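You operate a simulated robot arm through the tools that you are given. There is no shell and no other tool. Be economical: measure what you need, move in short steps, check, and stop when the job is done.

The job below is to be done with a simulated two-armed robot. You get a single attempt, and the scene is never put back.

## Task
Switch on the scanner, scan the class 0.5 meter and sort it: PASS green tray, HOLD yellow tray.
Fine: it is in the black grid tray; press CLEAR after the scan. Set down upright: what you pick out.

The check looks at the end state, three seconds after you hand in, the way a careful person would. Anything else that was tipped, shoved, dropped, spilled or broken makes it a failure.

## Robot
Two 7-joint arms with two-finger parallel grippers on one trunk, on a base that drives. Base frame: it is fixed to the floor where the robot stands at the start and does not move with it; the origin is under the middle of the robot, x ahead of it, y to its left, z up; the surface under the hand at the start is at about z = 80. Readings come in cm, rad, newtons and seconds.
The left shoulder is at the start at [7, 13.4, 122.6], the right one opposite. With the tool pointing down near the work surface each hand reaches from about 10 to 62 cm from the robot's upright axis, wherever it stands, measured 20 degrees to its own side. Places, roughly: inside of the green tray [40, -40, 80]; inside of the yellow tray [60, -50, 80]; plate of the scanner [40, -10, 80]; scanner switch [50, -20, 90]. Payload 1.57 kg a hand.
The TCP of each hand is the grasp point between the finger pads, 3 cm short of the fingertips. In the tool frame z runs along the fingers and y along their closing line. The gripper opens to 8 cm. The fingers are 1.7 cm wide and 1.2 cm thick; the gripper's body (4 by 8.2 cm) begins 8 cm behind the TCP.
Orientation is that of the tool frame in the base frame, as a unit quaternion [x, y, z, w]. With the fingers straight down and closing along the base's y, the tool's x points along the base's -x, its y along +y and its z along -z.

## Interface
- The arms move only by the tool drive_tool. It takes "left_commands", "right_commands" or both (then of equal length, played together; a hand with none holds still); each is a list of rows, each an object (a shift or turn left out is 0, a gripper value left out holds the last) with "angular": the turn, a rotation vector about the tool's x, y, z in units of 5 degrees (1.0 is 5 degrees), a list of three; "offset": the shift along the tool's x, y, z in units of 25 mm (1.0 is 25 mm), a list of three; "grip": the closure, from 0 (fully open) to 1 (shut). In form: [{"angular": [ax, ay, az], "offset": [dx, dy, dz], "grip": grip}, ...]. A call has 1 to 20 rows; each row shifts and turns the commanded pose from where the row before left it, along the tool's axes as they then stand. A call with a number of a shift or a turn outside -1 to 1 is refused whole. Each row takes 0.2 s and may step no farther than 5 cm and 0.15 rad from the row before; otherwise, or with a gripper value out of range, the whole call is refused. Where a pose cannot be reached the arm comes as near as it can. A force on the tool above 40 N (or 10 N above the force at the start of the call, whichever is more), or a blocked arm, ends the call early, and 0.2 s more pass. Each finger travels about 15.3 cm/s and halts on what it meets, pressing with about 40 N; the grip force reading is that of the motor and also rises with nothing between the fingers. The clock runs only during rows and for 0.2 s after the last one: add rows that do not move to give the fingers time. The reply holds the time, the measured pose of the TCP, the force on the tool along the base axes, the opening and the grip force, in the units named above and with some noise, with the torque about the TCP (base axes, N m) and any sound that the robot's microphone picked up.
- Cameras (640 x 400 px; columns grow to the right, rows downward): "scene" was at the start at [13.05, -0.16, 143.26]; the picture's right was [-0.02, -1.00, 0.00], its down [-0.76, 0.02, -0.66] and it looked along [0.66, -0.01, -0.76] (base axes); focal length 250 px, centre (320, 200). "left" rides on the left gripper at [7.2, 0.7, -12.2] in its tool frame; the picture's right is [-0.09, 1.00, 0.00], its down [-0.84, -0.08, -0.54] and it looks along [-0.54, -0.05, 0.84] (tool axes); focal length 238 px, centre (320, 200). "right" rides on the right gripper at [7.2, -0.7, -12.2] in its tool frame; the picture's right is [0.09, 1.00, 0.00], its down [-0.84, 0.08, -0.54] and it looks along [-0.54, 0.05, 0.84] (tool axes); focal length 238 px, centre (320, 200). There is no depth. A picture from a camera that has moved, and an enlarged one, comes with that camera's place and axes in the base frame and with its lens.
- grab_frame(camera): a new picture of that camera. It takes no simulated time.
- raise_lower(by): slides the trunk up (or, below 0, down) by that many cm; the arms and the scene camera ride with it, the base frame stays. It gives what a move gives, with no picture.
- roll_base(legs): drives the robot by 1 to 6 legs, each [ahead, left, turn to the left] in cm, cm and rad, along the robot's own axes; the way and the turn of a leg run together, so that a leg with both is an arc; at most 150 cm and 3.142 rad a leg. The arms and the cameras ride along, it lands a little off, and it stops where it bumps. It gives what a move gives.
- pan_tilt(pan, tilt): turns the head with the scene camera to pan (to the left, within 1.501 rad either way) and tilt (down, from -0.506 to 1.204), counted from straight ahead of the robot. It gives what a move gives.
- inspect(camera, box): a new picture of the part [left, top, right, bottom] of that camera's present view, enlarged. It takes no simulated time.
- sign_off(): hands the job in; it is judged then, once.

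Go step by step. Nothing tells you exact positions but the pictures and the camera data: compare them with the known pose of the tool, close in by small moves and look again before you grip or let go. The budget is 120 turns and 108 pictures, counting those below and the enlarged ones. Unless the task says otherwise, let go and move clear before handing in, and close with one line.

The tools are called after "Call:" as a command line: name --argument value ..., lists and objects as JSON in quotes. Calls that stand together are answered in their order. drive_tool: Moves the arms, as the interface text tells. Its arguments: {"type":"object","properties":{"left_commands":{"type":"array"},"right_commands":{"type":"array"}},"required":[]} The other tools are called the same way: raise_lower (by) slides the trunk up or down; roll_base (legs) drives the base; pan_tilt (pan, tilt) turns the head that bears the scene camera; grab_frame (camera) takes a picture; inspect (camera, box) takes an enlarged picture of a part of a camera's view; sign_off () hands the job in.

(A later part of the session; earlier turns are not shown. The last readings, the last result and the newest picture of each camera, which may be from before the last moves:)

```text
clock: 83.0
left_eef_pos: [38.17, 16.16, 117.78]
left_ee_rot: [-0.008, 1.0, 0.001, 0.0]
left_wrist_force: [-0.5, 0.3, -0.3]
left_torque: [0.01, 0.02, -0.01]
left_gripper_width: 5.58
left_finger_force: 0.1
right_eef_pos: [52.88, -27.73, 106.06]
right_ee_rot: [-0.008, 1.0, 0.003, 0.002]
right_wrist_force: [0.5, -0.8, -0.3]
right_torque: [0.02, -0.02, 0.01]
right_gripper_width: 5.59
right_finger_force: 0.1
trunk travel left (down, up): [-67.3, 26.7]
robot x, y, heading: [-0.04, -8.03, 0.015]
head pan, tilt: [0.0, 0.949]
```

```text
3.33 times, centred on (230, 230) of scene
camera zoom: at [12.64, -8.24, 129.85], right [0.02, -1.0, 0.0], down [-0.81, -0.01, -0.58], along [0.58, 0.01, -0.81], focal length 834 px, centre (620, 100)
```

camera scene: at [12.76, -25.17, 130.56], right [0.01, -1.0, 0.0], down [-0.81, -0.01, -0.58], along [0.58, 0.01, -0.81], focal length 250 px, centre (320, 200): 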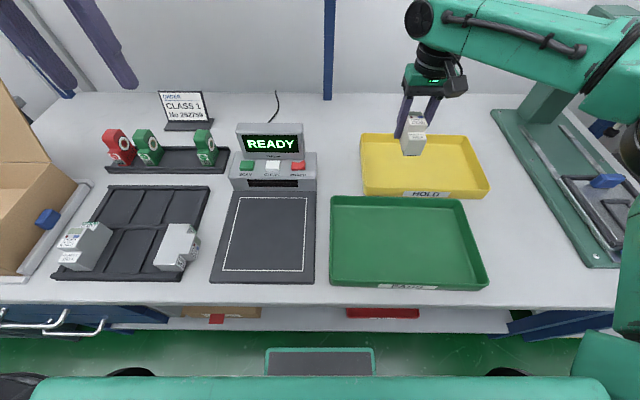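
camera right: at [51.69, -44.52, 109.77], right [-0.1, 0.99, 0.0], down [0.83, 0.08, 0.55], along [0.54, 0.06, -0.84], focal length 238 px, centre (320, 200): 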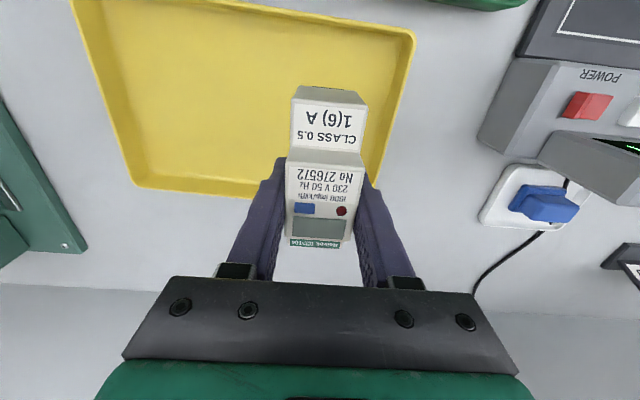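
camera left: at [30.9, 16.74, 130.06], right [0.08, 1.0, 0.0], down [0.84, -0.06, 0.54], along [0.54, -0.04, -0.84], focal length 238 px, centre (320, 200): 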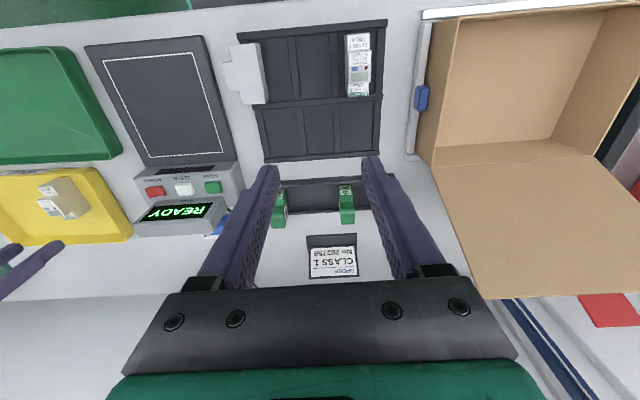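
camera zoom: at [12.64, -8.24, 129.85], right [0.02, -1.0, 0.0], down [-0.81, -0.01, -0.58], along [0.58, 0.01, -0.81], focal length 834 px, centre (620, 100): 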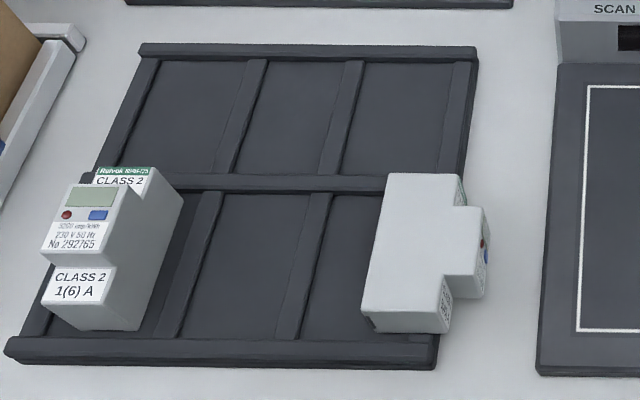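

The meter lies on its side: face at y≈0.3, back at y≈6.6, display block at x≈32.2–36.7. My plan is to grip the block's ends with the fingers closing along x, then roll it upright on the free scanner plate, then re-grasp it and return it to its pocket. First I'll yaw the left hand 90°.

Call:
drive_tool --left_commands '[{"angular": [0, 0, -1]}, {"angular": [0, 0, -1]}, {"angular": [0, 0, -1]}, {"angular": [0, 0, -1]}, {"angular": [0, 0, -1]}, {"angular": [0, 0, -1]}, {"angular": [0, 0, -1]}, {"angular": [0, 0, -1]}, {"angular": [0, 0, -1]}, {"angular": [0, 0, -1]}, {"angular": [0, 0, -1]}, {"angular": [0, 0, -1]}, {"angular": [0, 0, -1]}, {"angular": [0, 0, -1]}, {"angular": [0, 0, -1]}, {"angular": [0, 0, -1]}, {"angular": [0, 0, -1]}, {"angular": [0, 0, -1]}, {}]'

Call:
grab_frame --camera "scene"

Call:
grab_frame --camera "left"

```text
clock: 87.0
left_eef_pos: [37.99, 16.35, 117.79]
left_ee_rot: [0.713, -0.701, 0.0, 0.0]
left_wrist_force: [0.6, 0.1, -0.3]
left_torque: [-0.02, -0.04, 0.03]
left_gripper_width: 5.62
left_finger_force: 0.0
right_eef_pos: [52.97, -27.64, 106.16]
right_ee_rot: [-0.008, 1.0, 0.003, 0.002]
right_wrist_force: [0.5, -0.3, 0.3]
right_torque: [0.01, -0.03, -0.01]
right_gripper_width: 5.59
right_finger_force: 0.0
trunk travel left (down, up): [-67.3, 26.7]
robot x, y, heading: [0.01, -8.19, 0.014]
head pan, tilt: [0.0, 0.949]
```

```text
45 pictures are left
camera scene: at [12.57, -8.05, 129.86], right [0.02, -1.0, 0.0], down [-0.81, -0.01, -0.58], along [0.58, 0.01, -0.81], focal length 250 px, centre (320, 200)
```

scene: 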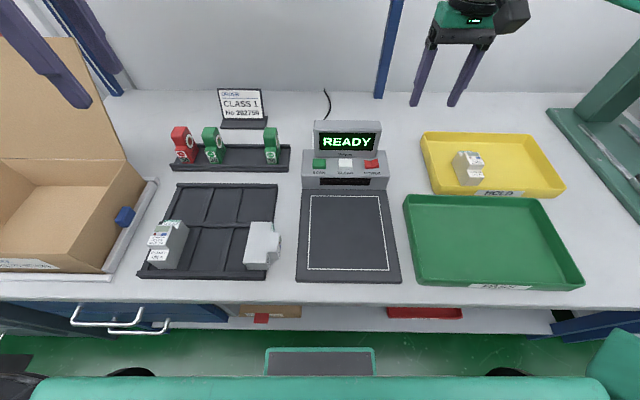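

```text
44 pictures are left
camera left: at [37.46, 9.16, 129.98], right [-1.0, 0.07, 0.0], down [0.06, 0.84, 0.54], along [0.04, 0.54, -0.84], focal length 238 px, centre (320, 200)
```

left: 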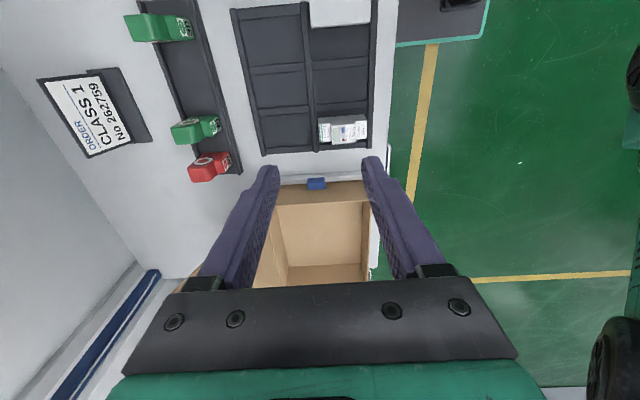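

The yaw worked. I'll move above the display block, keeping the tips at about z 97, and look again.

Call:
drive_tool --left_commands '[{"offset": [0.9, 0.2, 0.5], "grip": 0.15}, {"offset": [0.9, 0.2, 0.9]}, {"offset": [0.9, 0.2, 0.9]}, {"offset": [0.9, 0.2, 0.9]}, {"offset": [0.9, 0.2, 0.9]}, {"offset": [0.9, 0.2, 0.9]}, {"offset": [0.86, 0.24, 0.9]}, {"offset": [0, 0, 0.9]}, {}]'

Call:
grab_frame --camera "left"

Call:
grab_frame --camera "scene"

```text
clock: 89.0
left_eef_pos: [34.76, 0.83, 100.65]
left_ee_rot: [0.713, -0.702, 0.0, 0.0]
left_wrist_force: [-0.8, 0.1, 0.2]
left_torque: [0.01, 0.0, 0.0]
left_gripper_width: 6.82
left_finger_force: 0.0
right_eef_pos: [52.73, -27.49, 106.18]
right_ee_rot: [-0.008, 1.0, 0.002, 0.001]
right_wrist_force: [-0.2, 0.2, -0.2]
right_torque: [-0.01, 0.01, -0.02]
right_gripper_width: 5.59
right_finger_force: 0.0
trunk travel left (down, up): [-67.3, 26.7]
robot x, y, heading: [-0.27, -8.51, 0.014]
head pan, tilt: [0.0, 0.949]
```

```text
43 pictures are left
camera left: at [34.18, -6.4, 113.0], right [-1.0, 0.08, 0.0], down [0.06, 0.84, 0.54], along [0.04, 0.54, -0.84], focal length 238 px, centre (320, 200)
```

left: 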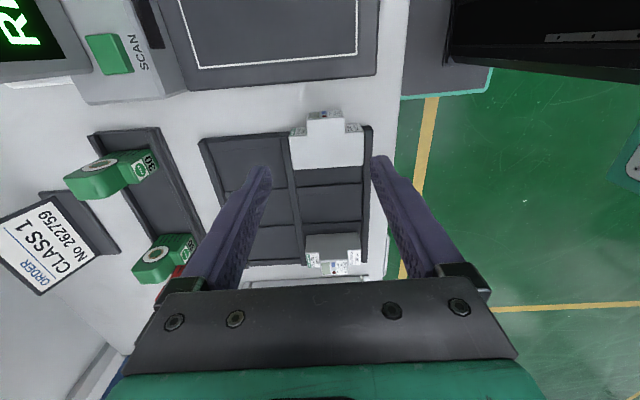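

```text
42 pictures are left
camera scene: at [12.58, -8.05, 129.86], right [0.02, -1.0, 0.0], down [-0.81, -0.01, -0.58], along [0.58, 0.01, -0.81], focal length 250 px, centre (320, 200)
```

scene: 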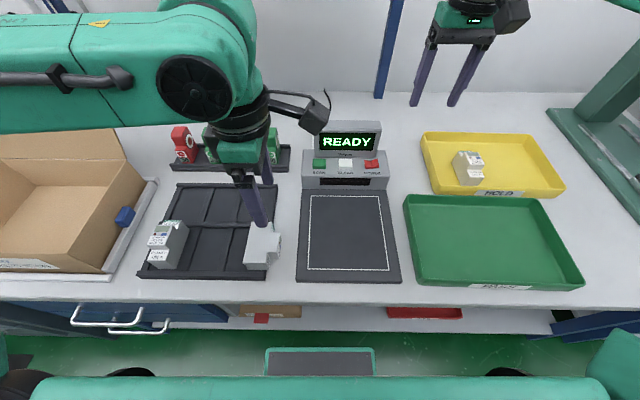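

Call:
inspect --camera "left" --box '[260, 90, 420, 190]'

Call:
inspect --camera "scene" --box '[220, 180, 316, 290]'

```text
4.00 times, centred on (340, 140) of left
camera zoom: at [34.18, -6.4, 113.0], right [-1.0, 0.08, 0.0], down [0.06, 0.84, 0.54], along [0.04, 0.54, -0.84], focal length 953 px, centre (240, 440)
```

zoom: 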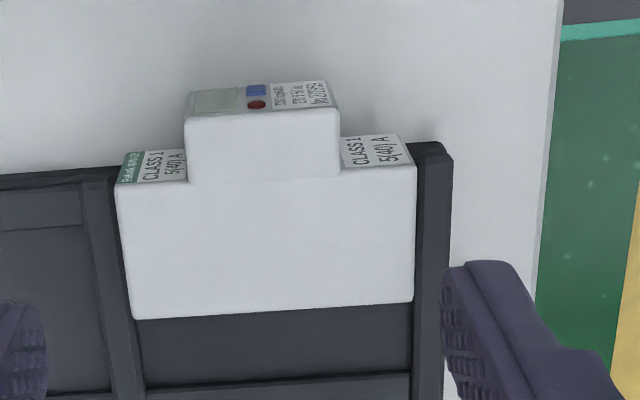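

```text
3.64 times, centred on (268, 235) of scene
camera zoom: at [12.58, -8.05, 129.86], right [0.02, -1.0, 0.0], down [-0.81, -0.01, -0.58], along [0.58, 0.01, -0.81], focal length 910 px, centre (509, 73)
```

zoom: 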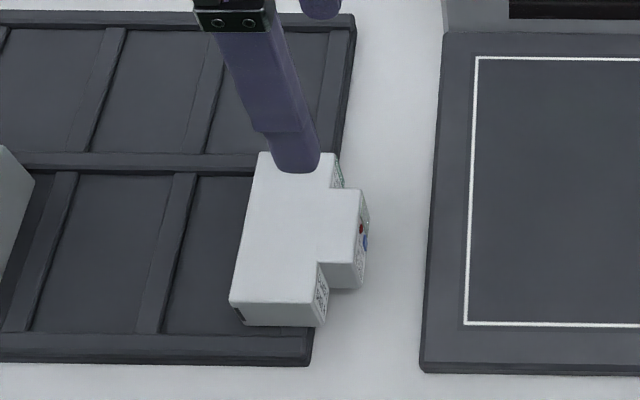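

The meter lies flat on the tray rim (top z 85.3), with the block at x 31.9–36.2, y 0.45–2.3. I'll descend to z≈89 over (34.05, 1.2) and check.

Call:
drive_tool --left_commands '[{"offset": [-0.15, 0.28, 0.6]}, {"offset": [0, 0, 0.8]}, {"offset": [0, 0, 0.8]}, {"offset": [0, 0, 0.8]}, {"offset": [0, 0, 0.8]}, {"offset": [0, 0, 0.8]}, {}]'

Call:
inspect --camera "left" --box '[220, 60, 420, 200]'

Call:
inspect --camera "scene" --box '[220, 180, 316, 290]'

```text
clock: 90.6
left_eef_pos: [34.09, 1.11, 89.26]
left_ee_rot: [0.712, -0.702, -0.001, 0.0]
left_wrist_force: [0.4, 0.2, 0.2]
left_torque: [0.01, 0.03, 0.0]
left_gripper_width: 6.81
left_finger_force: 0.2
right_eef_pos: [52.89, -27.56, 106.19]
right_ee_rot: [-0.007, 1.0, 0.002, 0.001]
right_wrist_force: [0.1, 0.6, -0.3]
right_torque: [-0.01, 0.02, -0.03]
right_gripper_width: 5.61
right_finger_force: 0.1
trunk travel left (down, up): [-67.3, 26.7]
robot x, y, heading: [0.45, -7.87, 0.016]
head pan, tilt: [0.0, 0.949]
```

```text
2.86 times, centred on (320, 130) of left
camera zoom: at [33.47, -6.03, 101.55], right [-1.0, 0.08, 0.0], down [0.06, 0.84, 0.54], along [0.04, 0.54, -0.84], focal length 681 px, centre (320, 400)
```

zoom: 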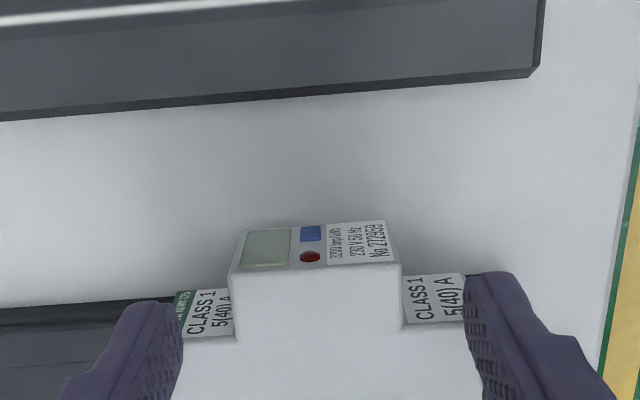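

```text
3.64 times, centred on (268, 235) of scene
camera zoom: at [12.56, -8.02, 129.86], right [0.02, -1.0, 0.0], down [-0.81, -0.01, -0.58], along [0.58, 0.01, -0.81], focal length 910 px, centre (509, 73)
```

zoom: 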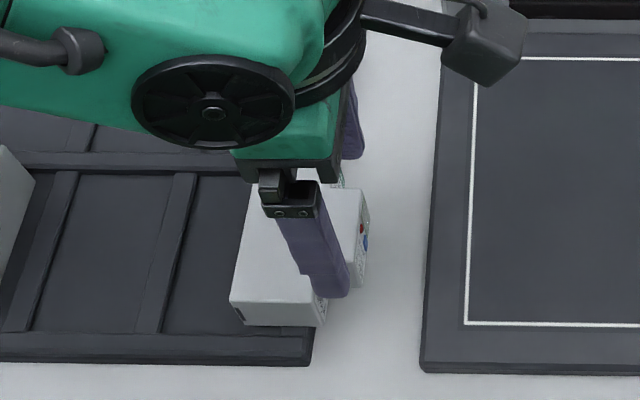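

The fingers straddle the block ends and clear the label faces. I'll descend 5 cm gently and close.

Call:
drive_tool --left_commands '[{"offset": [0, 0, 0.4]}, {"offset": [0, 0, 0.4]}, {"offset": [0, 0, 0.4]}, {"offset": [0, 0, 0.4]}, {"offset": [0, 0, 0.4]}, {}, {"grip": 0.4}, {"grip": 0.6}, {"grip": 0.7}, {}]'

Call:
inspect --camera "left" --box '[220, 60, 420, 200]'

```text
clock: 92.8
left_eef_pos: [34.13, 1.06, 84.07]
left_ee_rot: [0.713, -0.701, 0.0, -0.001]
left_wrist_force: [-0.3, 0.6, 0.2]
left_torque: [0.05, -0.08, -0.09]
left_gripper_width: 4.47
left_finger_force: 40.5
right_eef_pos: [52.89, -27.53, 106.08]
right_ee_rot: [-0.008, 1.0, 0.002, 0.001]
right_wrist_force: [0.2, 0.3, 0.2]
right_torque: [-0.01, -0.02, 0.0]
right_gripper_width: 5.59
right_finger_force: 0.1
trunk travel left (down, up): [-67.3, 26.7]
robot x, y, heading: [-0.24, -8.47, 0.017]
head pan, tilt: [0.0, 0.949]
```

```text
2.86 times, centred on (320, 130) of left
camera zoom: at [33.48, -6.11, 96.4], right [-1.0, 0.08, 0.0], down [0.06, 0.84, 0.54], along [0.04, 0.54, -0.84], focal length 681 px, centre (320, 400)
```

zoom: 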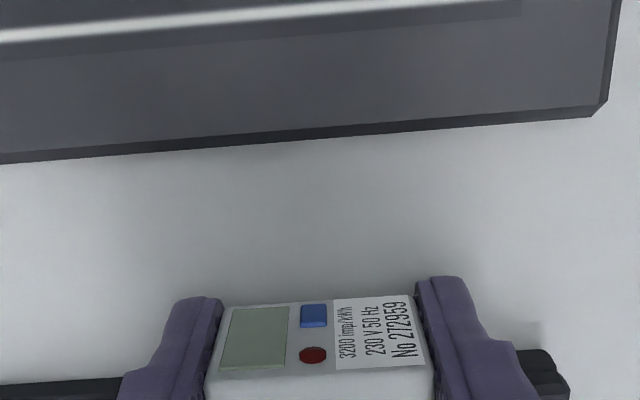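

The block is gripped (4.47 cm). I'll lift slowly and look.

Call:
drive_tool --left_commands '[{"offset": [0, 0, -0.2]}, {"offset": [0, 0, -0.3]}, {"offset": [0, 0, -0.4]}, {"offset": [0, 0, -0.4]}, {"offset": [0, 0, -0.4]}, {"offset": [0, 0, -0.4]}, {"offset": [0, 0, -0.4]}, {"offset": [0, 0, -0.4]}, {"offset": [0, 0, -0.4]}, {"offset": [0, 0, -0.4]}, {"offset": [0, 0, -0.4]}, {}]'

Call:
inspect --camera "scene" --box '[210, 140, 350, 290]'

Call:
grab_frame --camera "left"

```text
clock: 95.4
left_eef_pos: [33.81, 1.03, 94.52]
left_ee_rot: [0.712, -0.702, 0.0, 0.0]
left_wrist_force: [-0.1, -0.5, -1.9]
left_torque: [-0.04, -0.01, -0.01]
left_gripper_width: 4.46
left_finger_force: 40.0
right_eef_pos: [52.84, -27.57, 106.01]
right_ee_rot: [-0.008, 1.0, 0.002, 0.001]
right_wrist_force: [0.1, -0.1, -0.6]
right_torque: [0.0, -0.03, -0.04]
right_gripper_width: 5.59
right_finger_force: 0.1
trunk travel left (down, up): [-67.3, 26.7]
robot x, y, heading: [0.01, -7.94, 0.012]
head pan, tilt: [0.0, 0.949]
```

```text
2.67 times, centred on (280, 215) of scene
camera zoom: at [12.6, -8.06, 129.86], right [0.02, -1.0, 0.0], down [-0.81, -0.01, -0.58], along [0.58, 0.01, -0.81], focal length 668 px, centre (427, 160)
```

zoom: 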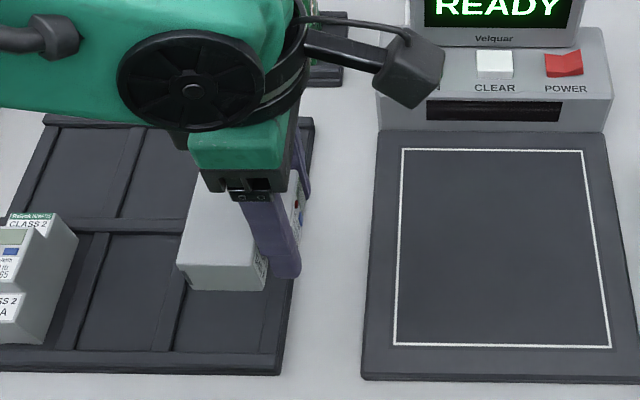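

```text
35 pictures are left
camera left: at [33.3, -6.2, 106.81], right [-1.0, 0.08, 0.0], down [0.06, 0.84, 0.54], along [0.04, 0.54, -0.84], focal length 238 px, centre (320, 200)
```

left: 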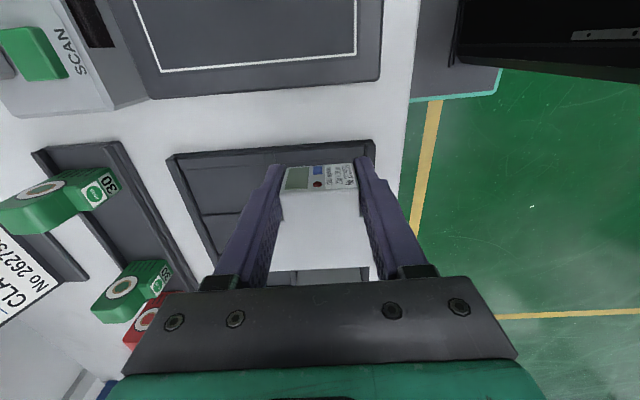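

It's firmly held. I'll carry it over the plate at z≈100, then roll the hand 80° in place so that the face turns up.

Call:
drive_tool --left_commands '[{"offset": [0, 0, -0.8]}, {"offset": [0, 0, -0.8]}, {"offset": [0, 0, -0.6]}, {"offset": [0.87, -0.27, 0]}, {"offset": [0.87, -0.27, 0]}, {"offset": [0.87, -0.27, 0]}, {"offset": [0.87, -0.27, 0]}, {"offset": [0.87, -0.27, 0]}, {"offset": [0.87, -0.27, 0]}, {}]'

Call:
drive_tool --left_commands '[{"angular": [0, 1, 0]}, {"angular": [0, 1, 0]}, {"angular": [0, 1, 0]}, {"angular": [0, 1, 0]}, {"angular": [0, 1, 0]}, {"angular": [0, 1, 0]}, {"angular": [0, 1, 0]}, {"angular": [0, 1, 0]}, {}]'

Call:
grab_frame --camera "scene"

```text
clock: 97.6
left_eef_pos: [38.56, -11.83, 100.03]
left_ee_rot: [0.712, -0.702, 0.0, 0.0]
left_wrist_force: [0.1, -1.3, -0.7]
left_torque: [-0.06, -0.01, 0.01]
left_gripper_width: 4.46
left_finger_force: 40.6
right_eef_pos: [52.82, -27.48, 106.15]
right_ee_rot: [-0.008, 1.0, 0.002, 0.002]
right_wrist_force: [-0.7, -0.1, -0.7]
right_torque: [0.01, 0.0, 0.0]
right_gripper_width: 5.56
right_finger_force: 0.0
trunk travel left (down, up): [-67.3, 26.7]
robot x, y, heading: [0.0, -8.08, 0.013]
head pan, tilt: [0.0, 0.949]
```

```text
clock: 99.6
left_eef_pos: [38.41, -11.99, 99.92]
left_ee_rot: [0.67, -0.659, 0.244, 0.24]
left_wrist_force: [-0.4, 0.2, -1.2]
left_torque: [-0.05, 0.01, 0.01]
left_gripper_width: 4.44
left_finger_force: 39.5
right_eef_pos: [52.88, -27.62, 106.03]
right_ee_rot: [-0.008, 1.0, 0.003, 0.002]
right_wrist_force: [-0.2, 0.6, 0.0]
right_torque: [0.0, -0.01, -0.01]
right_gripper_width: 5.59
right_finger_force: 0.1
trunk travel left (down, up): [-67.3, 26.7]
robot x, y, heading: [0.11, -7.9, 0.014]
head pan, tilt: [0.0, 0.949]
```

```text
34 pictures are left
camera scene: at [12.58, -8.1, 129.86], right [0.02, -1.0, 0.0], down [-0.81, -0.01, -0.58], along [0.58, 0.01, -0.81], focal length 250 px, centre (320, 200)
```

scene: 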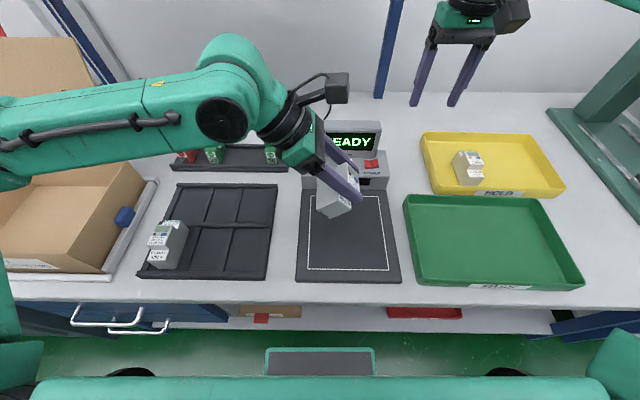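

Rotation is going the right way. I'll do the other 40°.

Call:
drive_tool --left_commands '[{"angular": [0, 1, 0]}, {"angular": [0, 1, 0]}, {"angular": [0, 1, 0]}, {"angular": [0, 1, 0]}, {"angular": [0, 1, 0]}, {"angular": [0, 1, 0]}, {"angular": [0, 1, 0]}, {"angular": [0, 1, 0]}, {}]'

Call:
grab_frame --camera "scene"

```text
clock: 101.6
left_eef_pos: [38.3, -12.02, 100.02]
left_ee_rot: [0.547, -0.537, 0.459, 0.45]
left_wrist_force: [-0.1, 0.5, -1.4]
left_torque: [-0.02, -0.01, -0.01]
left_gripper_width: 4.46
left_finger_force: 40.0
right_eef_pos: [52.87, -27.48, 106.06]
right_ee_rot: [-0.008, 1.0, 0.002, 0.001]
right_wrist_force: [-0.4, 0.2, -0.2]
right_torque: [-0.01, 0.0, -0.03]
right_gripper_width: 5.6
right_finger_force: 0.1
trunk travel left (down, up): [-67.3, 26.7]
robot x, y, heading: [0.39, -7.91, 0.02]
head pan, tilt: [0.0, 0.949]
```

```text
33 pictures are left
camera scene: at [12.58, -8.06, 129.86], right [0.02, -1.0, 0.0], down [-0.81, -0.01, -0.58], along [0.58, 0.01, -0.81], focal length 250 px, centre (320, 200)
```

scene: 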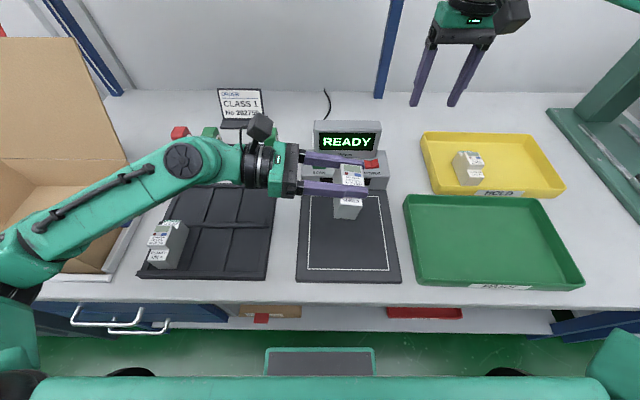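

The face is up with about 10° of tilt left. I'll lower 7 cm and check the forearm's clearance over the grid tray and box.

Call:
drive_tool --left_commands '[{"offset": [-0.69, 0, 0.122]}, {"offset": [-0.69, 0, 0.122]}, {"offset": [-0.69, 0, 0.122]}, {"offset": [-0.69, 0, 0.122]}, {}]'

Call:
grab_frame --camera "scene"

```text
clock: 102.8
left_eef_pos: [38.44, -11.82, 93.06]
left_ee_rot: [0.546, -0.537, 0.459, 0.451]
left_wrist_force: [-0.1, -0.4, -1.9]
left_torque: [0.05, 0.0, -0.01]
left_gripper_width: 4.46
left_finger_force: 40.4
right_eef_pos: [52.87, -27.62, 106.12]
right_ee_rot: [-0.007, 1.0, 0.003, 0.002]
right_wrist_force: [-0.6, -0.2, 0.0]
right_torque: [-0.02, 0.0, 0.01]
right_gripper_width: 5.6
right_finger_force: 0.1
trunk travel left (down, up): [-67.3, 26.7]
robot x, y, heading: [-0.08, -8.12, 0.013]
head pan, tilt: [0.0, 0.949]
```

```text
32 pictures are left
camera scene: at [12.58, -8.06, 129.86], right [0.02, -1.0, 0.0], down [-0.81, -0.01, -0.58], along [0.58, 0.01, -0.81], focal length 250 px, centre (320, 200)
```

scene: 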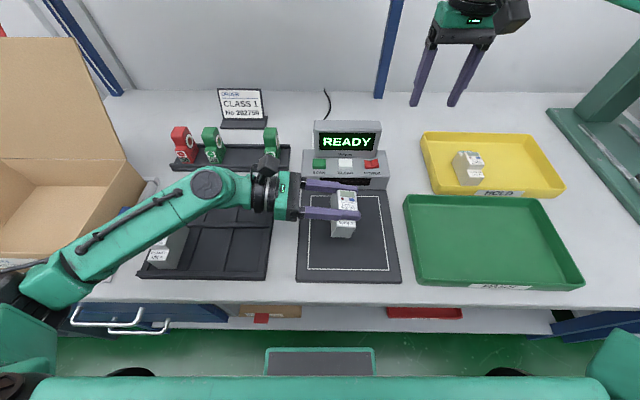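

The forearm clears the Class 2 meter by a good margin. I'll continue down to near contact.

Call:
drive_tool --left_commands '[{"offset": [-0.69, 0, 0.122]}, {"offset": [-0.69, 0, 0.122]}, {"offset": [-0.49, 0, 0.087]}, {"offset": [-0.2, 0, 0.035]}, {}]'

Call:
grab_frame --camera "scene"

```text
clock: 104.0
left_eef_pos: [38.33, -11.93, 87.77]
left_ee_rot: [0.546, -0.537, 0.458, 0.451]
left_wrist_force: [0.2, 0.1, -1.7]
left_torque: [-0.01, 0.0, 0.03]
left_gripper_width: 4.45
left_finger_force: 39.9
right_eef_pos: [52.88, -27.6, 106.16]
right_ee_rot: [-0.008, 1.0, 0.003, 0.002]
right_wrist_force: [-0.1, 0.5, 0.0]
right_torque: [-0.01, -0.01, 0.0]
right_gripper_width: 5.6
right_finger_force: 0.1
trunk travel left (down, up): [-67.3, 26.7]
robot x, y, heading: [0.21, -8.46, 0.014]
head pan, tilt: [0.0, 0.949]
```

```text
31 pictures are left
camera scene: at [12.59, -8.06, 129.86], right [0.02, -1.0, 0.0], down [-0.81, -0.01, -0.58], along [0.58, 0.01, -0.81], focal length 250 px, centre (320, 200)
```

scene: 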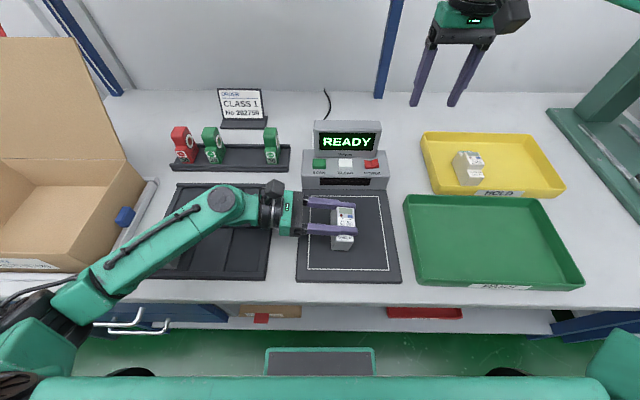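

Call:
drive_tool --left_commands '[{"offset": [-0.15, 0, 0.026]}, {"offset": [-0.1, 0, 0.017]}, {"offset": [-0.1, 0, 0.017]}, {}]'

Call:
inspect --camera "scene" --box '[260, 170, 420, 290]'

```text
clock: 105.0
left_eef_pos: [38.3, -11.89, 87.34]
left_ee_rot: [0.544, -0.537, 0.462, 0.45]
left_wrist_force: [6.0, -0.3, 30.2]
left_torque: [-0.53, 0.17, -0.04]
left_gripper_width: 4.47
left_finger_force: 39.6
right_eef_pos: [52.72, -27.51, 106.08]
right_ee_rot: [-0.007, 1.0, 0.002, 0.002]
right_wrist_force: [-0.2, 0.1, 0.0]
right_torque: [-0.02, -0.01, -0.05]
right_gripper_width: 5.6
right_finger_force: 0.0
trunk travel left (down, up): [-67.3, 26.7]
robot x, y, heading: [0.04, -8.35, 0.016]
head pan, tilt: [0.0, 0.949]
```

```text
3.33 times, centred on (340, 230) of scene
camera zoom: at [12.33, -8.01, 129.93], right [0.02, -1.0, 0.0], down [-0.81, -0.01, -0.58], along [0.58, 0.01, -0.81], focal length 834 px, centre (253, 100)
```

zoom: 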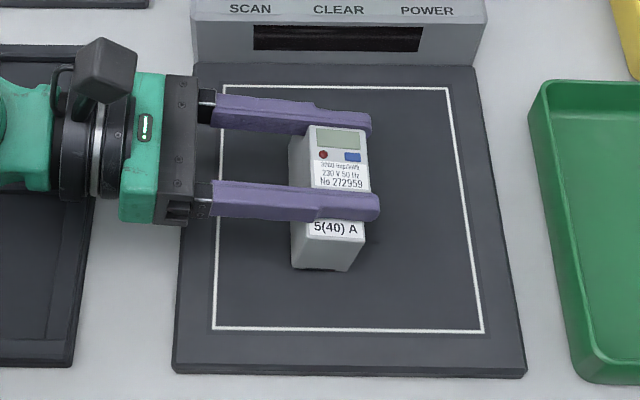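

There's contact. I'll ease up slightly, take out most of the remaining tilt (7.5°), then touch down again.

Call:
drive_tool --left_commands '[{"offset": [0.2, 0, -0.03]}, {"angular": [0, 0.8, 0]}, {"angular": [0, 0.7, 0]}, {"offset": [-0.1, 0, 0]}, {}]'

```text
clock: 106.2
left_eef_pos: [38.31, -12.04, 87.05]
left_ee_rot: [0.515, -0.508, 0.491, 0.485]
left_wrist_force: [0.4, 0.3, -2.7]
left_torque: [0.01, 0.02, 0.0]
left_gripper_width: 4.45
left_finger_force: 39.8
right_eef_pos: [52.89, -27.59, 106.19]
right_ee_rot: [-0.008, 1.0, 0.003, 0.002]
right_wrist_force: [-0.1, -0.4, -0.1]
right_torque: [0.0, -0.03, 0.02]
right_gripper_width: 5.59
right_finger_force: 0.0
trunk travel left (down, up): [-67.3, 26.7]
robot x, y, heading: [0.06, -8.01, 0.013]
head pan, tilt: [0.0, 0.949]
```

Call:
drive_tool --left_commands '[{"offset": [-0.08, 0, 0]}, {"offset": [-0.06, 0, 0]}, {}]'

```text
clock: 107.0
left_eef_pos: [38.29, -12.03, 87.02]
left_ee_rot: [0.514, -0.506, 0.494, 0.485]
left_wrist_force: [3.9, -1.9, 12.0]
left_torque: [-0.46, 0.28, 0.14]
left_gripper_width: 4.47
left_finger_force: 39.7
right_eef_pos: [52.96, -27.47, 106.14]
right_ee_rot: [-0.008, 1.0, 0.003, 0.002]
right_wrist_force: [0.4, 0.7, -0.1]
right_torque: [0.03, 0.0, -0.02]
right_gripper_width: 5.61
right_finger_force: 0.0
trunk travel left (down, up): [-67.3, 26.7]
robot x, y, heading: [-0.25, -8.06, 0.013]
head pan, tilt: [0.0, 0.949]
```

Contact again, nearly flat. I'll open and withdraw backwards along the fingers.

Call:
drive_tool --left_commands '[{"offset": [0.06, 0, 0]}, {"grip": 0.35}, {"grip": 0.2}, {}, {"offset": [0, 0, -0.5]}, {"offset": [0, 0, -0.7]}, {"offset": [0, 0, -0.7]}, {"offset": [0, 0, -0.5]}, {}]'

Call:
inspect --camera "scene" --box '[260, 170, 420, 290]'

```text
clock: 109.0
left_eef_pos: [38.36, -5.82, 87.07]
left_ee_rot: [0.515, -0.507, 0.493, 0.485]
left_wrist_force: [-0.3, 0.2, -0.1]
left_torque: [-0.01, 0.04, -0.01]
left_gripper_width: 6.42
left_finger_force: 0.1
right_eef_pos: [52.78, -27.63, 106.14]
right_ee_rot: [-0.008, 1.0, 0.003, 0.001]
right_wrist_force: [0.0, 0.4, 0.9]
right_torque: [0.0, 0.02, -0.02]
right_gripper_width: 5.6
right_finger_force: 0.2
trunk travel left (down, up): [-67.3, 26.7]
robot x, y, heading: [-0.09, -7.88, 0.011]
head pan, tilt: [0.0, 0.949]
```

```text
3.33 times, centred on (340, 230) of scene
camera zoom: at [12.57, -8.07, 129.86], right [0.02, -1.0, 0.0], down [-0.81, -0.01, -0.58], along [0.58, 0.01, -0.81], focal length 834 px, centre (253, 100)
```

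zoom: 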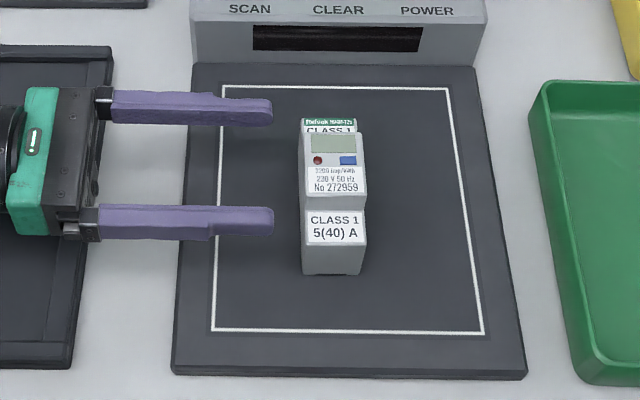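

The Class 1 meter stands upright on the plate. I'll raise the hand, roll and yaw it back to fingers-down, closing along y.

Call:
drive_tool --left_commands '[{"offset": [0.5, 0, -0.4]}, {"offset": [1, 0, 0]}, {"offset": [1, 0, 0]}, {"offset": [1, 0, 0]}, {"offset": [1, 0, 0]}, {"offset": [1, 0, 0]}, {"angular": [0, -1, 0]}, {"angular": [0, -1, 0]}, {"angular": [0, -1, 0]}, {"angular": [0, -1, 0]}, {"angular": [0, -1, 0]}, {"angular": [0, -1, 0]}, {"angular": [0, -1, 0]}, {"angular": [0, -1, 0]}, {"angular": [0, -1, 0]}, {}]'

Call:
drive_tool --left_commands '[{"angular": [0, -1, 0]}, {"angular": [0, -1, 0]}, {"angular": [0, -1, 0]}, {"angular": [0, -1, 0]}, {"angular": [0, -1, 0]}, {"angular": [0, -1, 0]}, {"angular": [0, -1, 0]}, {"angular": [0, -1, 0]}, {"angular": [0, -0.5, 0]}, {}]'

Call:
drive_tool --left_commands '[{"angular": [0, 0, 1]}, {"angular": [0, 0, 1]}, {"angular": [0, 0, 1]}, {"angular": [0, 0, 1]}, {"angular": [0, 0, 1]}, {"angular": [0, 0, 1]}, {"angular": [0, 0, 1]}, {"angular": [0, 0, 1]}, {"angular": [0, 0, 1]}, {"angular": [0, 0, 1]}, {"angular": [0, 0, 1]}, {"angular": [0, 0, 1]}, {"angular": [0, 0, 1]}, {"angular": [0, 0, 1]}, {"angular": [0, 0, 1]}, {"angular": [0, 0, 1]}, {"angular": [0, 0, 1]}, {"angular": [0, 0, 1]}, {}]'

Call:
grab_frame --camera "scene"

```text
clock: 112.4
left_eef_pos: [38.31, -5.46, 100.95]
left_ee_rot: [0.665, -0.653, 0.258, 0.254]
left_wrist_force: [0.0, 0.9, -0.3]
left_torque: [0.02, -0.06, -0.01]
left_gripper_width: 6.39
left_finger_force: 0.0
right_eef_pos: [52.92, -27.44, 106.14]
right_ee_rot: [-0.008, 1.0, 0.002, 0.001]
right_wrist_force: [-1.1, -0.7, 0.1]
right_torque: [0.01, -0.03, 0.0]
right_gripper_width: 5.61
right_finger_force: 0.0
trunk travel left (down, up): [-67.3, 26.7]
robot x, y, heading: [-0.1, -8.46, 0.016]
head pan, tilt: [0.0, 0.949]
```

```text
clock: 114.6
left_eef_pos: [38.32, -5.4, 101.04]
left_ee_rot: [0.712, -0.702, -0.001, 0.0]
left_wrist_force: [0.5, -0.5, 0.0]
left_torque: [-0.02, -0.02, 0.0]
left_gripper_width: 6.4
left_finger_force: 0.1
right_eef_pos: [52.93, -27.53, 106.08]
right_ee_rot: [-0.008, 1.0, 0.003, 0.002]
right_wrist_force: [0.8, 0.2, -0.6]
right_torque: [-0.01, -0.03, 0.02]
right_gripper_width: 5.61
right_finger_force: 0.0
trunk travel left (down, up): [-67.3, 26.7]
robot x, y, heading: [0.04, -8.25, 0.018]
head pan, tilt: [0.0, 0.949]
```

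```text
clock: 118.6
left_eef_pos: [38.3, -5.58, 101.11]
left_ee_rot: [-0.008, 1.0, 0.0, 0.0]
left_wrist_force: [0.6, 1.2, -0.1]
left_torque: [-0.02, 0.01, -0.04]
left_gripper_width: 6.41
left_finger_force: 0.1
right_eef_pos: [52.87, -27.48, 106.02]
right_ee_rot: [-0.008, 1.0, 0.002, 0.002]
right_wrist_force: [-0.1, 1.1, -0.2]
right_torque: [-0.02, -0.02, 0.03]
right_gripper_width: 5.59
right_finger_force: 0.1
trunk travel left (down, up): [-67.3, 26.7]
robot x, y, heading: [0.0, -8.25, 0.012]
head pan, tilt: [0.0, 0.949]
```

```text
28 pictures are left
camera scene: at [12.57, -8.06, 129.86], right [0.02, -1.0, 0.0], down [-0.81, -0.01, -0.58], along [0.58, 0.01, -0.81], focal length 250 px, centre (320, 200)
```

scene: 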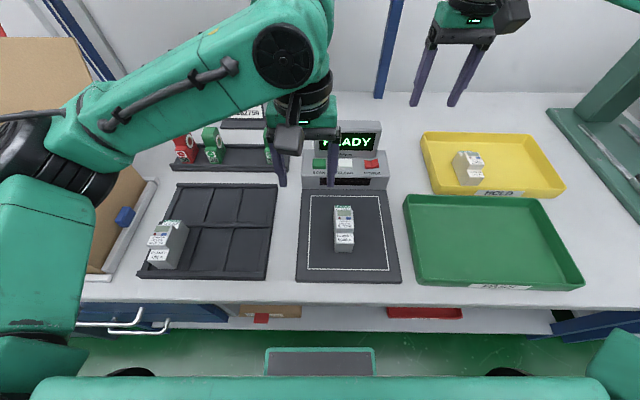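

Now I'll centre over the meter on the plate (y≈-12.6) and check alignment.

Call:
drive_tool --left_commands '[{"offset": [-0.05, -0.94, 0], "grip": 0.3}, {"offset": [-0.05, -0.94, 0]}, {"offset": [0, -0.94, 0]}, {"offset": [0, 0, 0.9]}, {"offset": [0, 0, 0.9]}, {}]'

Call:
inspect --camera "left" --box '[230, 40, 410, 200]'

```text
clock: 120.0
left_eef_pos: [38.39, -12.53, 96.48]
left_ee_rot: [-0.008, 1.0, 0.0, 0.001]
left_wrist_force: [0.1, -0.4, 0.1]
left_torque: [0.0, 0.05, 0.04]
left_gripper_width: 5.6
left_finger_force: 0.2
right_eef_pos: [53.02, -27.63, 106.14]
right_ee_rot: [-0.008, 1.0, 0.002, 0.001]
right_wrist_force: [0.4, -0.4, 0.9]
right_torque: [0.0, -0.02, 0.01]
right_gripper_width: 5.6
right_finger_force: 0.1
trunk travel left (down, up): [-67.3, 26.7]
robot x, y, heading: [-0.22, -8.49, 0.017]
head pan, tilt: [0.0, 0.949]
```

```text
2.50 times, centred on (320, 120) of left
camera zoom: at [31.22, -11.98, 108.66], right [0.08, 1.0, 0.0], down [0.84, -0.06, 0.54], along [0.54, -0.04, -0.84], focal length 596 px, centre (320, 400)
```

zoom: 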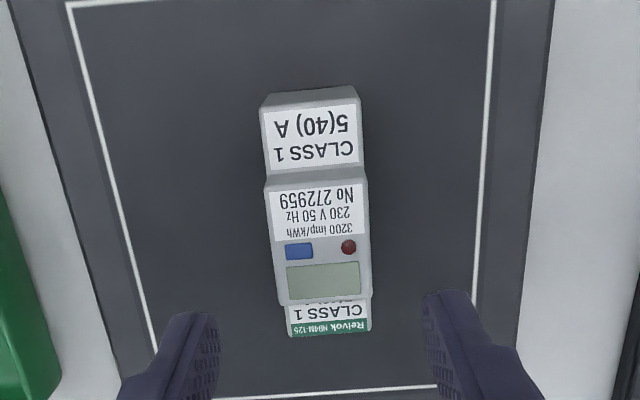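

It's well aligned. I'll descend and grip.

Call:
drive_tool --left_commands '[{"offset": [0, 0, 1]}, {"offset": [0, 0, 1]}, {"offset": [0, 0, 1]}, {"offset": [0, 0, 0.8]}, {"offset": [0, 0, 0.6]}, {}, {"grip": 0.6}, {"grip": 0.85}, {}, {}]'

Call:
drive_tool --left_commands '[{"offset": [0, 0, -0.2]}, {"offset": [0, 0, -0.3]}, {"offset": [0, 0, -0.4]}, {"offset": [0, 0, -0.4]}, {"offset": [0, 0, -0.4]}, {"offset": [0, 0, -0.5]}, {"offset": [0, 0, -0.6]}, {"offset": [0, 0, -0.6]}, {"offset": [0, 0, -0.6]}, {"offset": [0, 0, -0.6]}, {"offset": [0, 0, -0.6]}, {"offset": [0, 0, -0.6]}, {}]'

Call:
grab_frame --camera "left"

```text
clock: 122.2
left_eef_pos: [38.53, -12.41, 85.54]
left_ee_rot: [-0.008, 1.0, 0.0, 0.0]
left_wrist_force: [-0.7, -0.2, 0.2]
left_torque: [0.02, -0.04, 0.03]
left_gripper_width: 3.57
left_finger_force: 40.0
right_eef_pos: [52.84, -27.58, 106.13]
right_ee_rot: [-0.008, 1.0, 0.002, 0.001]
right_wrist_force: [-0.6, 1.2, -0.1]
right_torque: [0.03, -0.02, 0.0]
right_gripper_width: 5.61
right_finger_force: 0.0
trunk travel left (down, up): [-67.3, 26.7]
robot x, y, heading: [-0.3, -8.37, 0.016]
head pan, tilt: [0.0, 0.949]
```

```text
clock: 125.0
left_eef_pos: [38.73, -12.42, 100.1]
left_ee_rot: [-0.007, 1.0, 0.0, 0.0]
left_wrist_force: [0.9, 0.7, -1.5]
left_torque: [0.0, 0.01, -0.02]
left_gripper_width: 3.55
left_finger_force: 40.0
right_eef_pos: [53.03, -27.55, 106.18]
right_ee_rot: [-0.008, 1.0, 0.003, 0.001]
right_wrist_force: [0.0, -0.4, 0.2]
right_torque: [0.01, 0.02, -0.02]
right_gripper_width: 5.62
right_finger_force: 0.1
trunk travel left (down, up): [-67.3, 26.7]
robot x, y, heading: [0.02, -8.28, 0.014]
head pan, tilt: [0.0, 0.949]
```

```text
26 pictures are left
camera left: at [31.45, -11.93, 112.4], right [0.08, 1.0, 0.0], down [0.84, -0.06, 0.54], along [0.54, -0.04, -0.84], focal length 238 px, centre (320, 200)
```

left: 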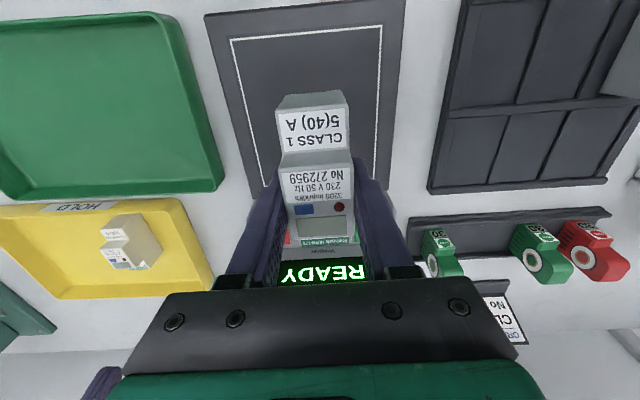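

It's held firmly with no slip. I'll carry it high over its original pocket, about (34.2, 8.1).

Call:
drive_tool --left_commands '[{"offset": [0.2, 0.91, 0]}, {"offset": [0.2, 0.91, 0]}, {"offset": [0.2, 0.91, 0]}, {"offset": [0.2, 0.91, 0]}, {"offset": [0.2, 0.91, 0]}, {"offset": [0.2, 0.91, 0]}, {"offset": [0.2, 0.91, 0]}, {"offset": [0.2, 0.91, 0]}, {"offset": [0.2, 0.91, 0]}, {}]'

Call:
grab_frame --camera "left"

Call:
grab_frame --camera "scene"

```text
clock: 127.2
left_eef_pos: [33.94, 7.72, 100.14]
left_ee_rot: [-0.007, 1.0, 0.001, 0.0]
left_wrist_force: [-0.1, 0.2, -0.2]
left_torque: [0.0, 0.0, -0.03]
left_gripper_width: 3.55
left_finger_force: 40.1
right_eef_pos: [52.91, -27.42, 106.02]
right_ee_rot: [-0.008, 1.0, 0.002, 0.002]
right_wrist_force: [-0.2, 0.0, 0.6]
right_torque: [0.04, -0.02, 0.0]
right_gripper_width: 5.61
right_finger_force: 0.1
trunk travel left (down, up): [-67.3, 26.7]
robot x, y, heading: [0.26, -8.02, 0.013]
head pan, tilt: [0.0, 0.949]
```

```text
25 pictures are left
camera left: at [26.55, 8.25, 112.36], right [0.08, 1.0, 0.0], down [0.84, -0.06, 0.54], along [0.54, -0.04, -0.84], focal length 238 px, centre (320, 200)
```

left: 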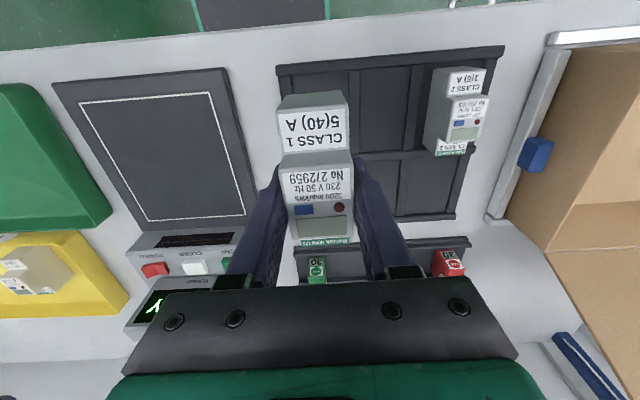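

```text
24 pictures are left
camera scene: at [12.62, -8.1, 129.85], right [0.02, -1.0, 0.0], down [-0.81, -0.01, -0.58], along [0.58, 0.01, -0.81], focal length 250 px, centre (320, 200)
```

scene: 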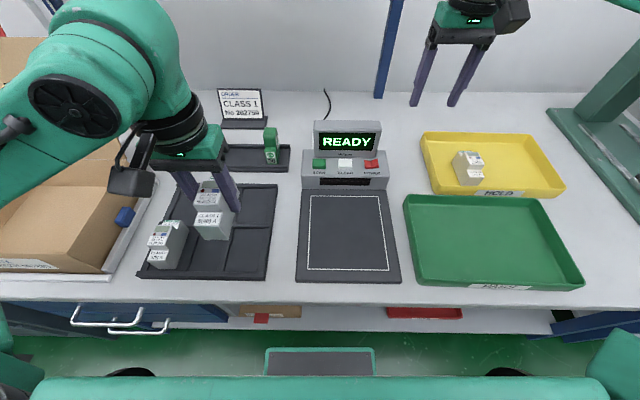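

I'll fine-shift to (34.5, 8.25) and lower into the pocket in stages.

Call:
drive_tool --left_commands '[{"offset": [-0.22, 0.21, 0]}, {"offset": [0, 0, 0.8]}, {"offset": [0, 0, 0.8]}, {"offset": [0, 0, 0.8]}, {"offset": [0, 0, 0.8]}, {"offset": [0, 0, 0.8]}, {}]'

Call:
inspect --camera "left" --box '[240, 40, 480, 190]'

Call:
inspect --camera "scene" --box '[130, 170, 290, 290]'

```text
clock: 128.8
left_eef_pos: [34.3, 8.43, 89.93]
left_ee_rot: [-0.008, 1.0, 0.0, 0.001]
left_wrist_force: [-0.7, -0.4, -1.6]
left_torque: [-0.01, -0.04, 0.02]
left_gripper_width: 3.56
left_finger_force: 40.3
right_eef_pos: [52.83, -27.46, 106.07]
right_ee_rot: [-0.008, 1.0, 0.003, 0.002]
right_wrist_force: [-0.7, -0.2, 0.0]
right_torque: [0.01, 0.0, -0.04]
right_gripper_width: 5.6
right_finger_force: 0.2
trunk travel left (down, up): [-67.3, 26.7]
robot x, y, heading: [-0.13, -8.26, 0.014]
head pan, tilt: [0.0, 0.949]
```

```text
2.67 times, centred on (360, 115) of left
camera zoom: at [27.09, 8.84, 102.14], right [0.08, 1.0, 0.0], down [0.84, -0.06, 0.54], along [0.54, -0.04, -0.84], focal length 636 px, centre (213, 427)
```

zoom: 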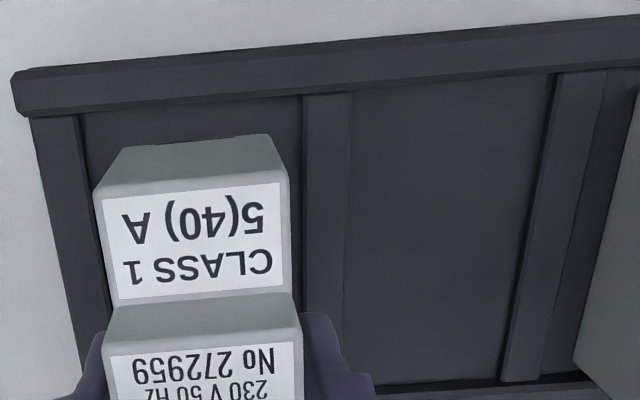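

```text
3.33 times, centred on (210, 230) of scene
camera zoom: at [12.57, -8.05, 129.86], right [0.02, -1.0, 0.0], down [-0.81, -0.01, -0.58], along [0.58, 0.01, -0.81], focal length 834 px, centre (687, 100)
```

zoom: 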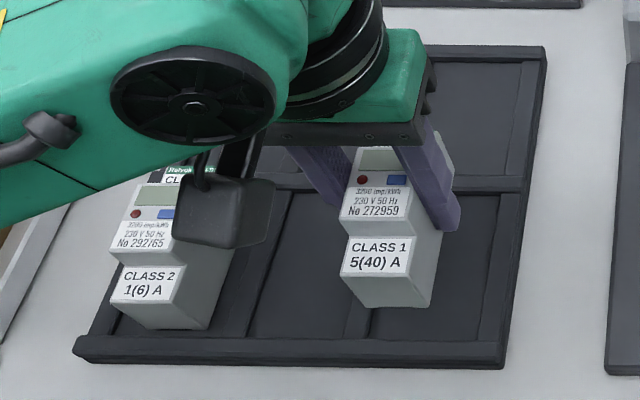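

The pocket is centred at y≈8.0 with about 1.4 cm of side clearance; the meter is nearly centred. I'll adjust slightly and lower the rest of the way.

Call:
drive_tool --left_commands '[{"offset": [-0.08, -0.1, 0.3]}, {"offset": [0, 0, 0.5]}, {"offset": [0, 0, 0.5]}, {"offset": [0, 0, 0.3]}, {}]'

Call:
inspect --camera "scene" --box '[130, 170, 290, 290]'

```text
clock: 130.0
left_eef_pos: [34.43, 8.13, 86.05]
left_ee_rot: [-0.008, 1.0, -0.001, 0.0]
left_wrist_force: [0.8, -0.4, -2.0]
left_torque: [0.02, -0.03, 0.02]
left_gripper_width: 3.57
left_finger_force: 39.9
right_eef_pos: [52.93, -27.6, 106.08]
right_ee_rot: [-0.008, 1.0, 0.002, 0.002]
right_wrist_force: [0.4, 0.3, 0.5]
right_torque: [0.01, 0.02, 0.0]
right_gripper_width: 5.58
right_finger_force: 0.0
trunk travel left (down, up): [-67.3, 26.7]
robot x, y, heading: [0.24, -7.89, 0.016]
head pan, tilt: [0.0, 0.949]
```

```text
3.33 times, centred on (210, 230) of scene
camera zoom: at [12.58, -8.05, 129.86], right [0.02, -1.0, 0.0], down [-0.81, -0.01, -0.58], along [0.58, 0.01, -0.81], focal length 834 px, centre (687, 100)
```

zoom: 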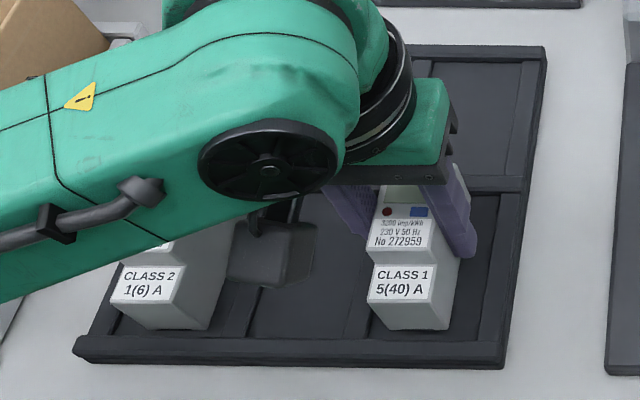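

Call:
drive_tool --left_commands '[{"offset": [0, 0, 0.12]}, {"offset": [0, 0, 0.1]}, {"offset": [0, 0, 0.08]}, {}]'

```text
clock: 131.0
left_eef_pos: [34.6, 8.23, 85.31]
left_ee_rot: [-0.008, 1.0, 0.0, 0.0]
left_wrist_force: [-1.0, 0.3, -2.4]
left_torque: [-0.01, 0.02, -0.02]
left_gripper_width: 3.56
left_finger_force: 39.8
right_eef_pos: [52.92, -27.49, 106.05]
right_ee_rot: [-0.008, 1.0, 0.002, 0.001]
right_wrist_force: [0.1, 0.1, 1.0]
right_torque: [-0.02, -0.02, -0.02]
right_gripper_width: 5.6
right_finger_force: 0.1
trunk travel left (down, up): [-67.3, 26.7]
robot x, y, heading: [-0.13, -8.39, 0.012]
head pan, tilt: [0.0, 0.949]
```

Call:
drive_tool --left_commands '[{"offset": [0, 0, 0.07]}, {"offset": [0, 0, 0.07]}, {}]'

```text
clock: 131.8
left_eef_pos: [34.44, 8.22, 85.15]
left_ee_rot: [-0.008, 1.0, 0.001, 0.005]
left_wrist_force: [4.2, 5.9, 33.5]
left_torque: [0.15, -0.05, -0.19]
left_gripper_width: 3.61
left_finger_force: 40.3
right_eef_pos: [52.61, -27.52, 106.34]
right_ee_rot: [-0.008, 1.0, 0.002, 0.004]
right_wrist_force: [0.7, -0.3, -0.6]
right_torque: [0.01, -0.02, 0.01]
right_gripper_width: 5.6
right_finger_force: 0.1
trunk travel left (down, up): [-67.3, 26.7]
robot x, y, heading: [-0.01, -7.9, 0.013]
head pan, tilt: [0.0, 0.949]
```

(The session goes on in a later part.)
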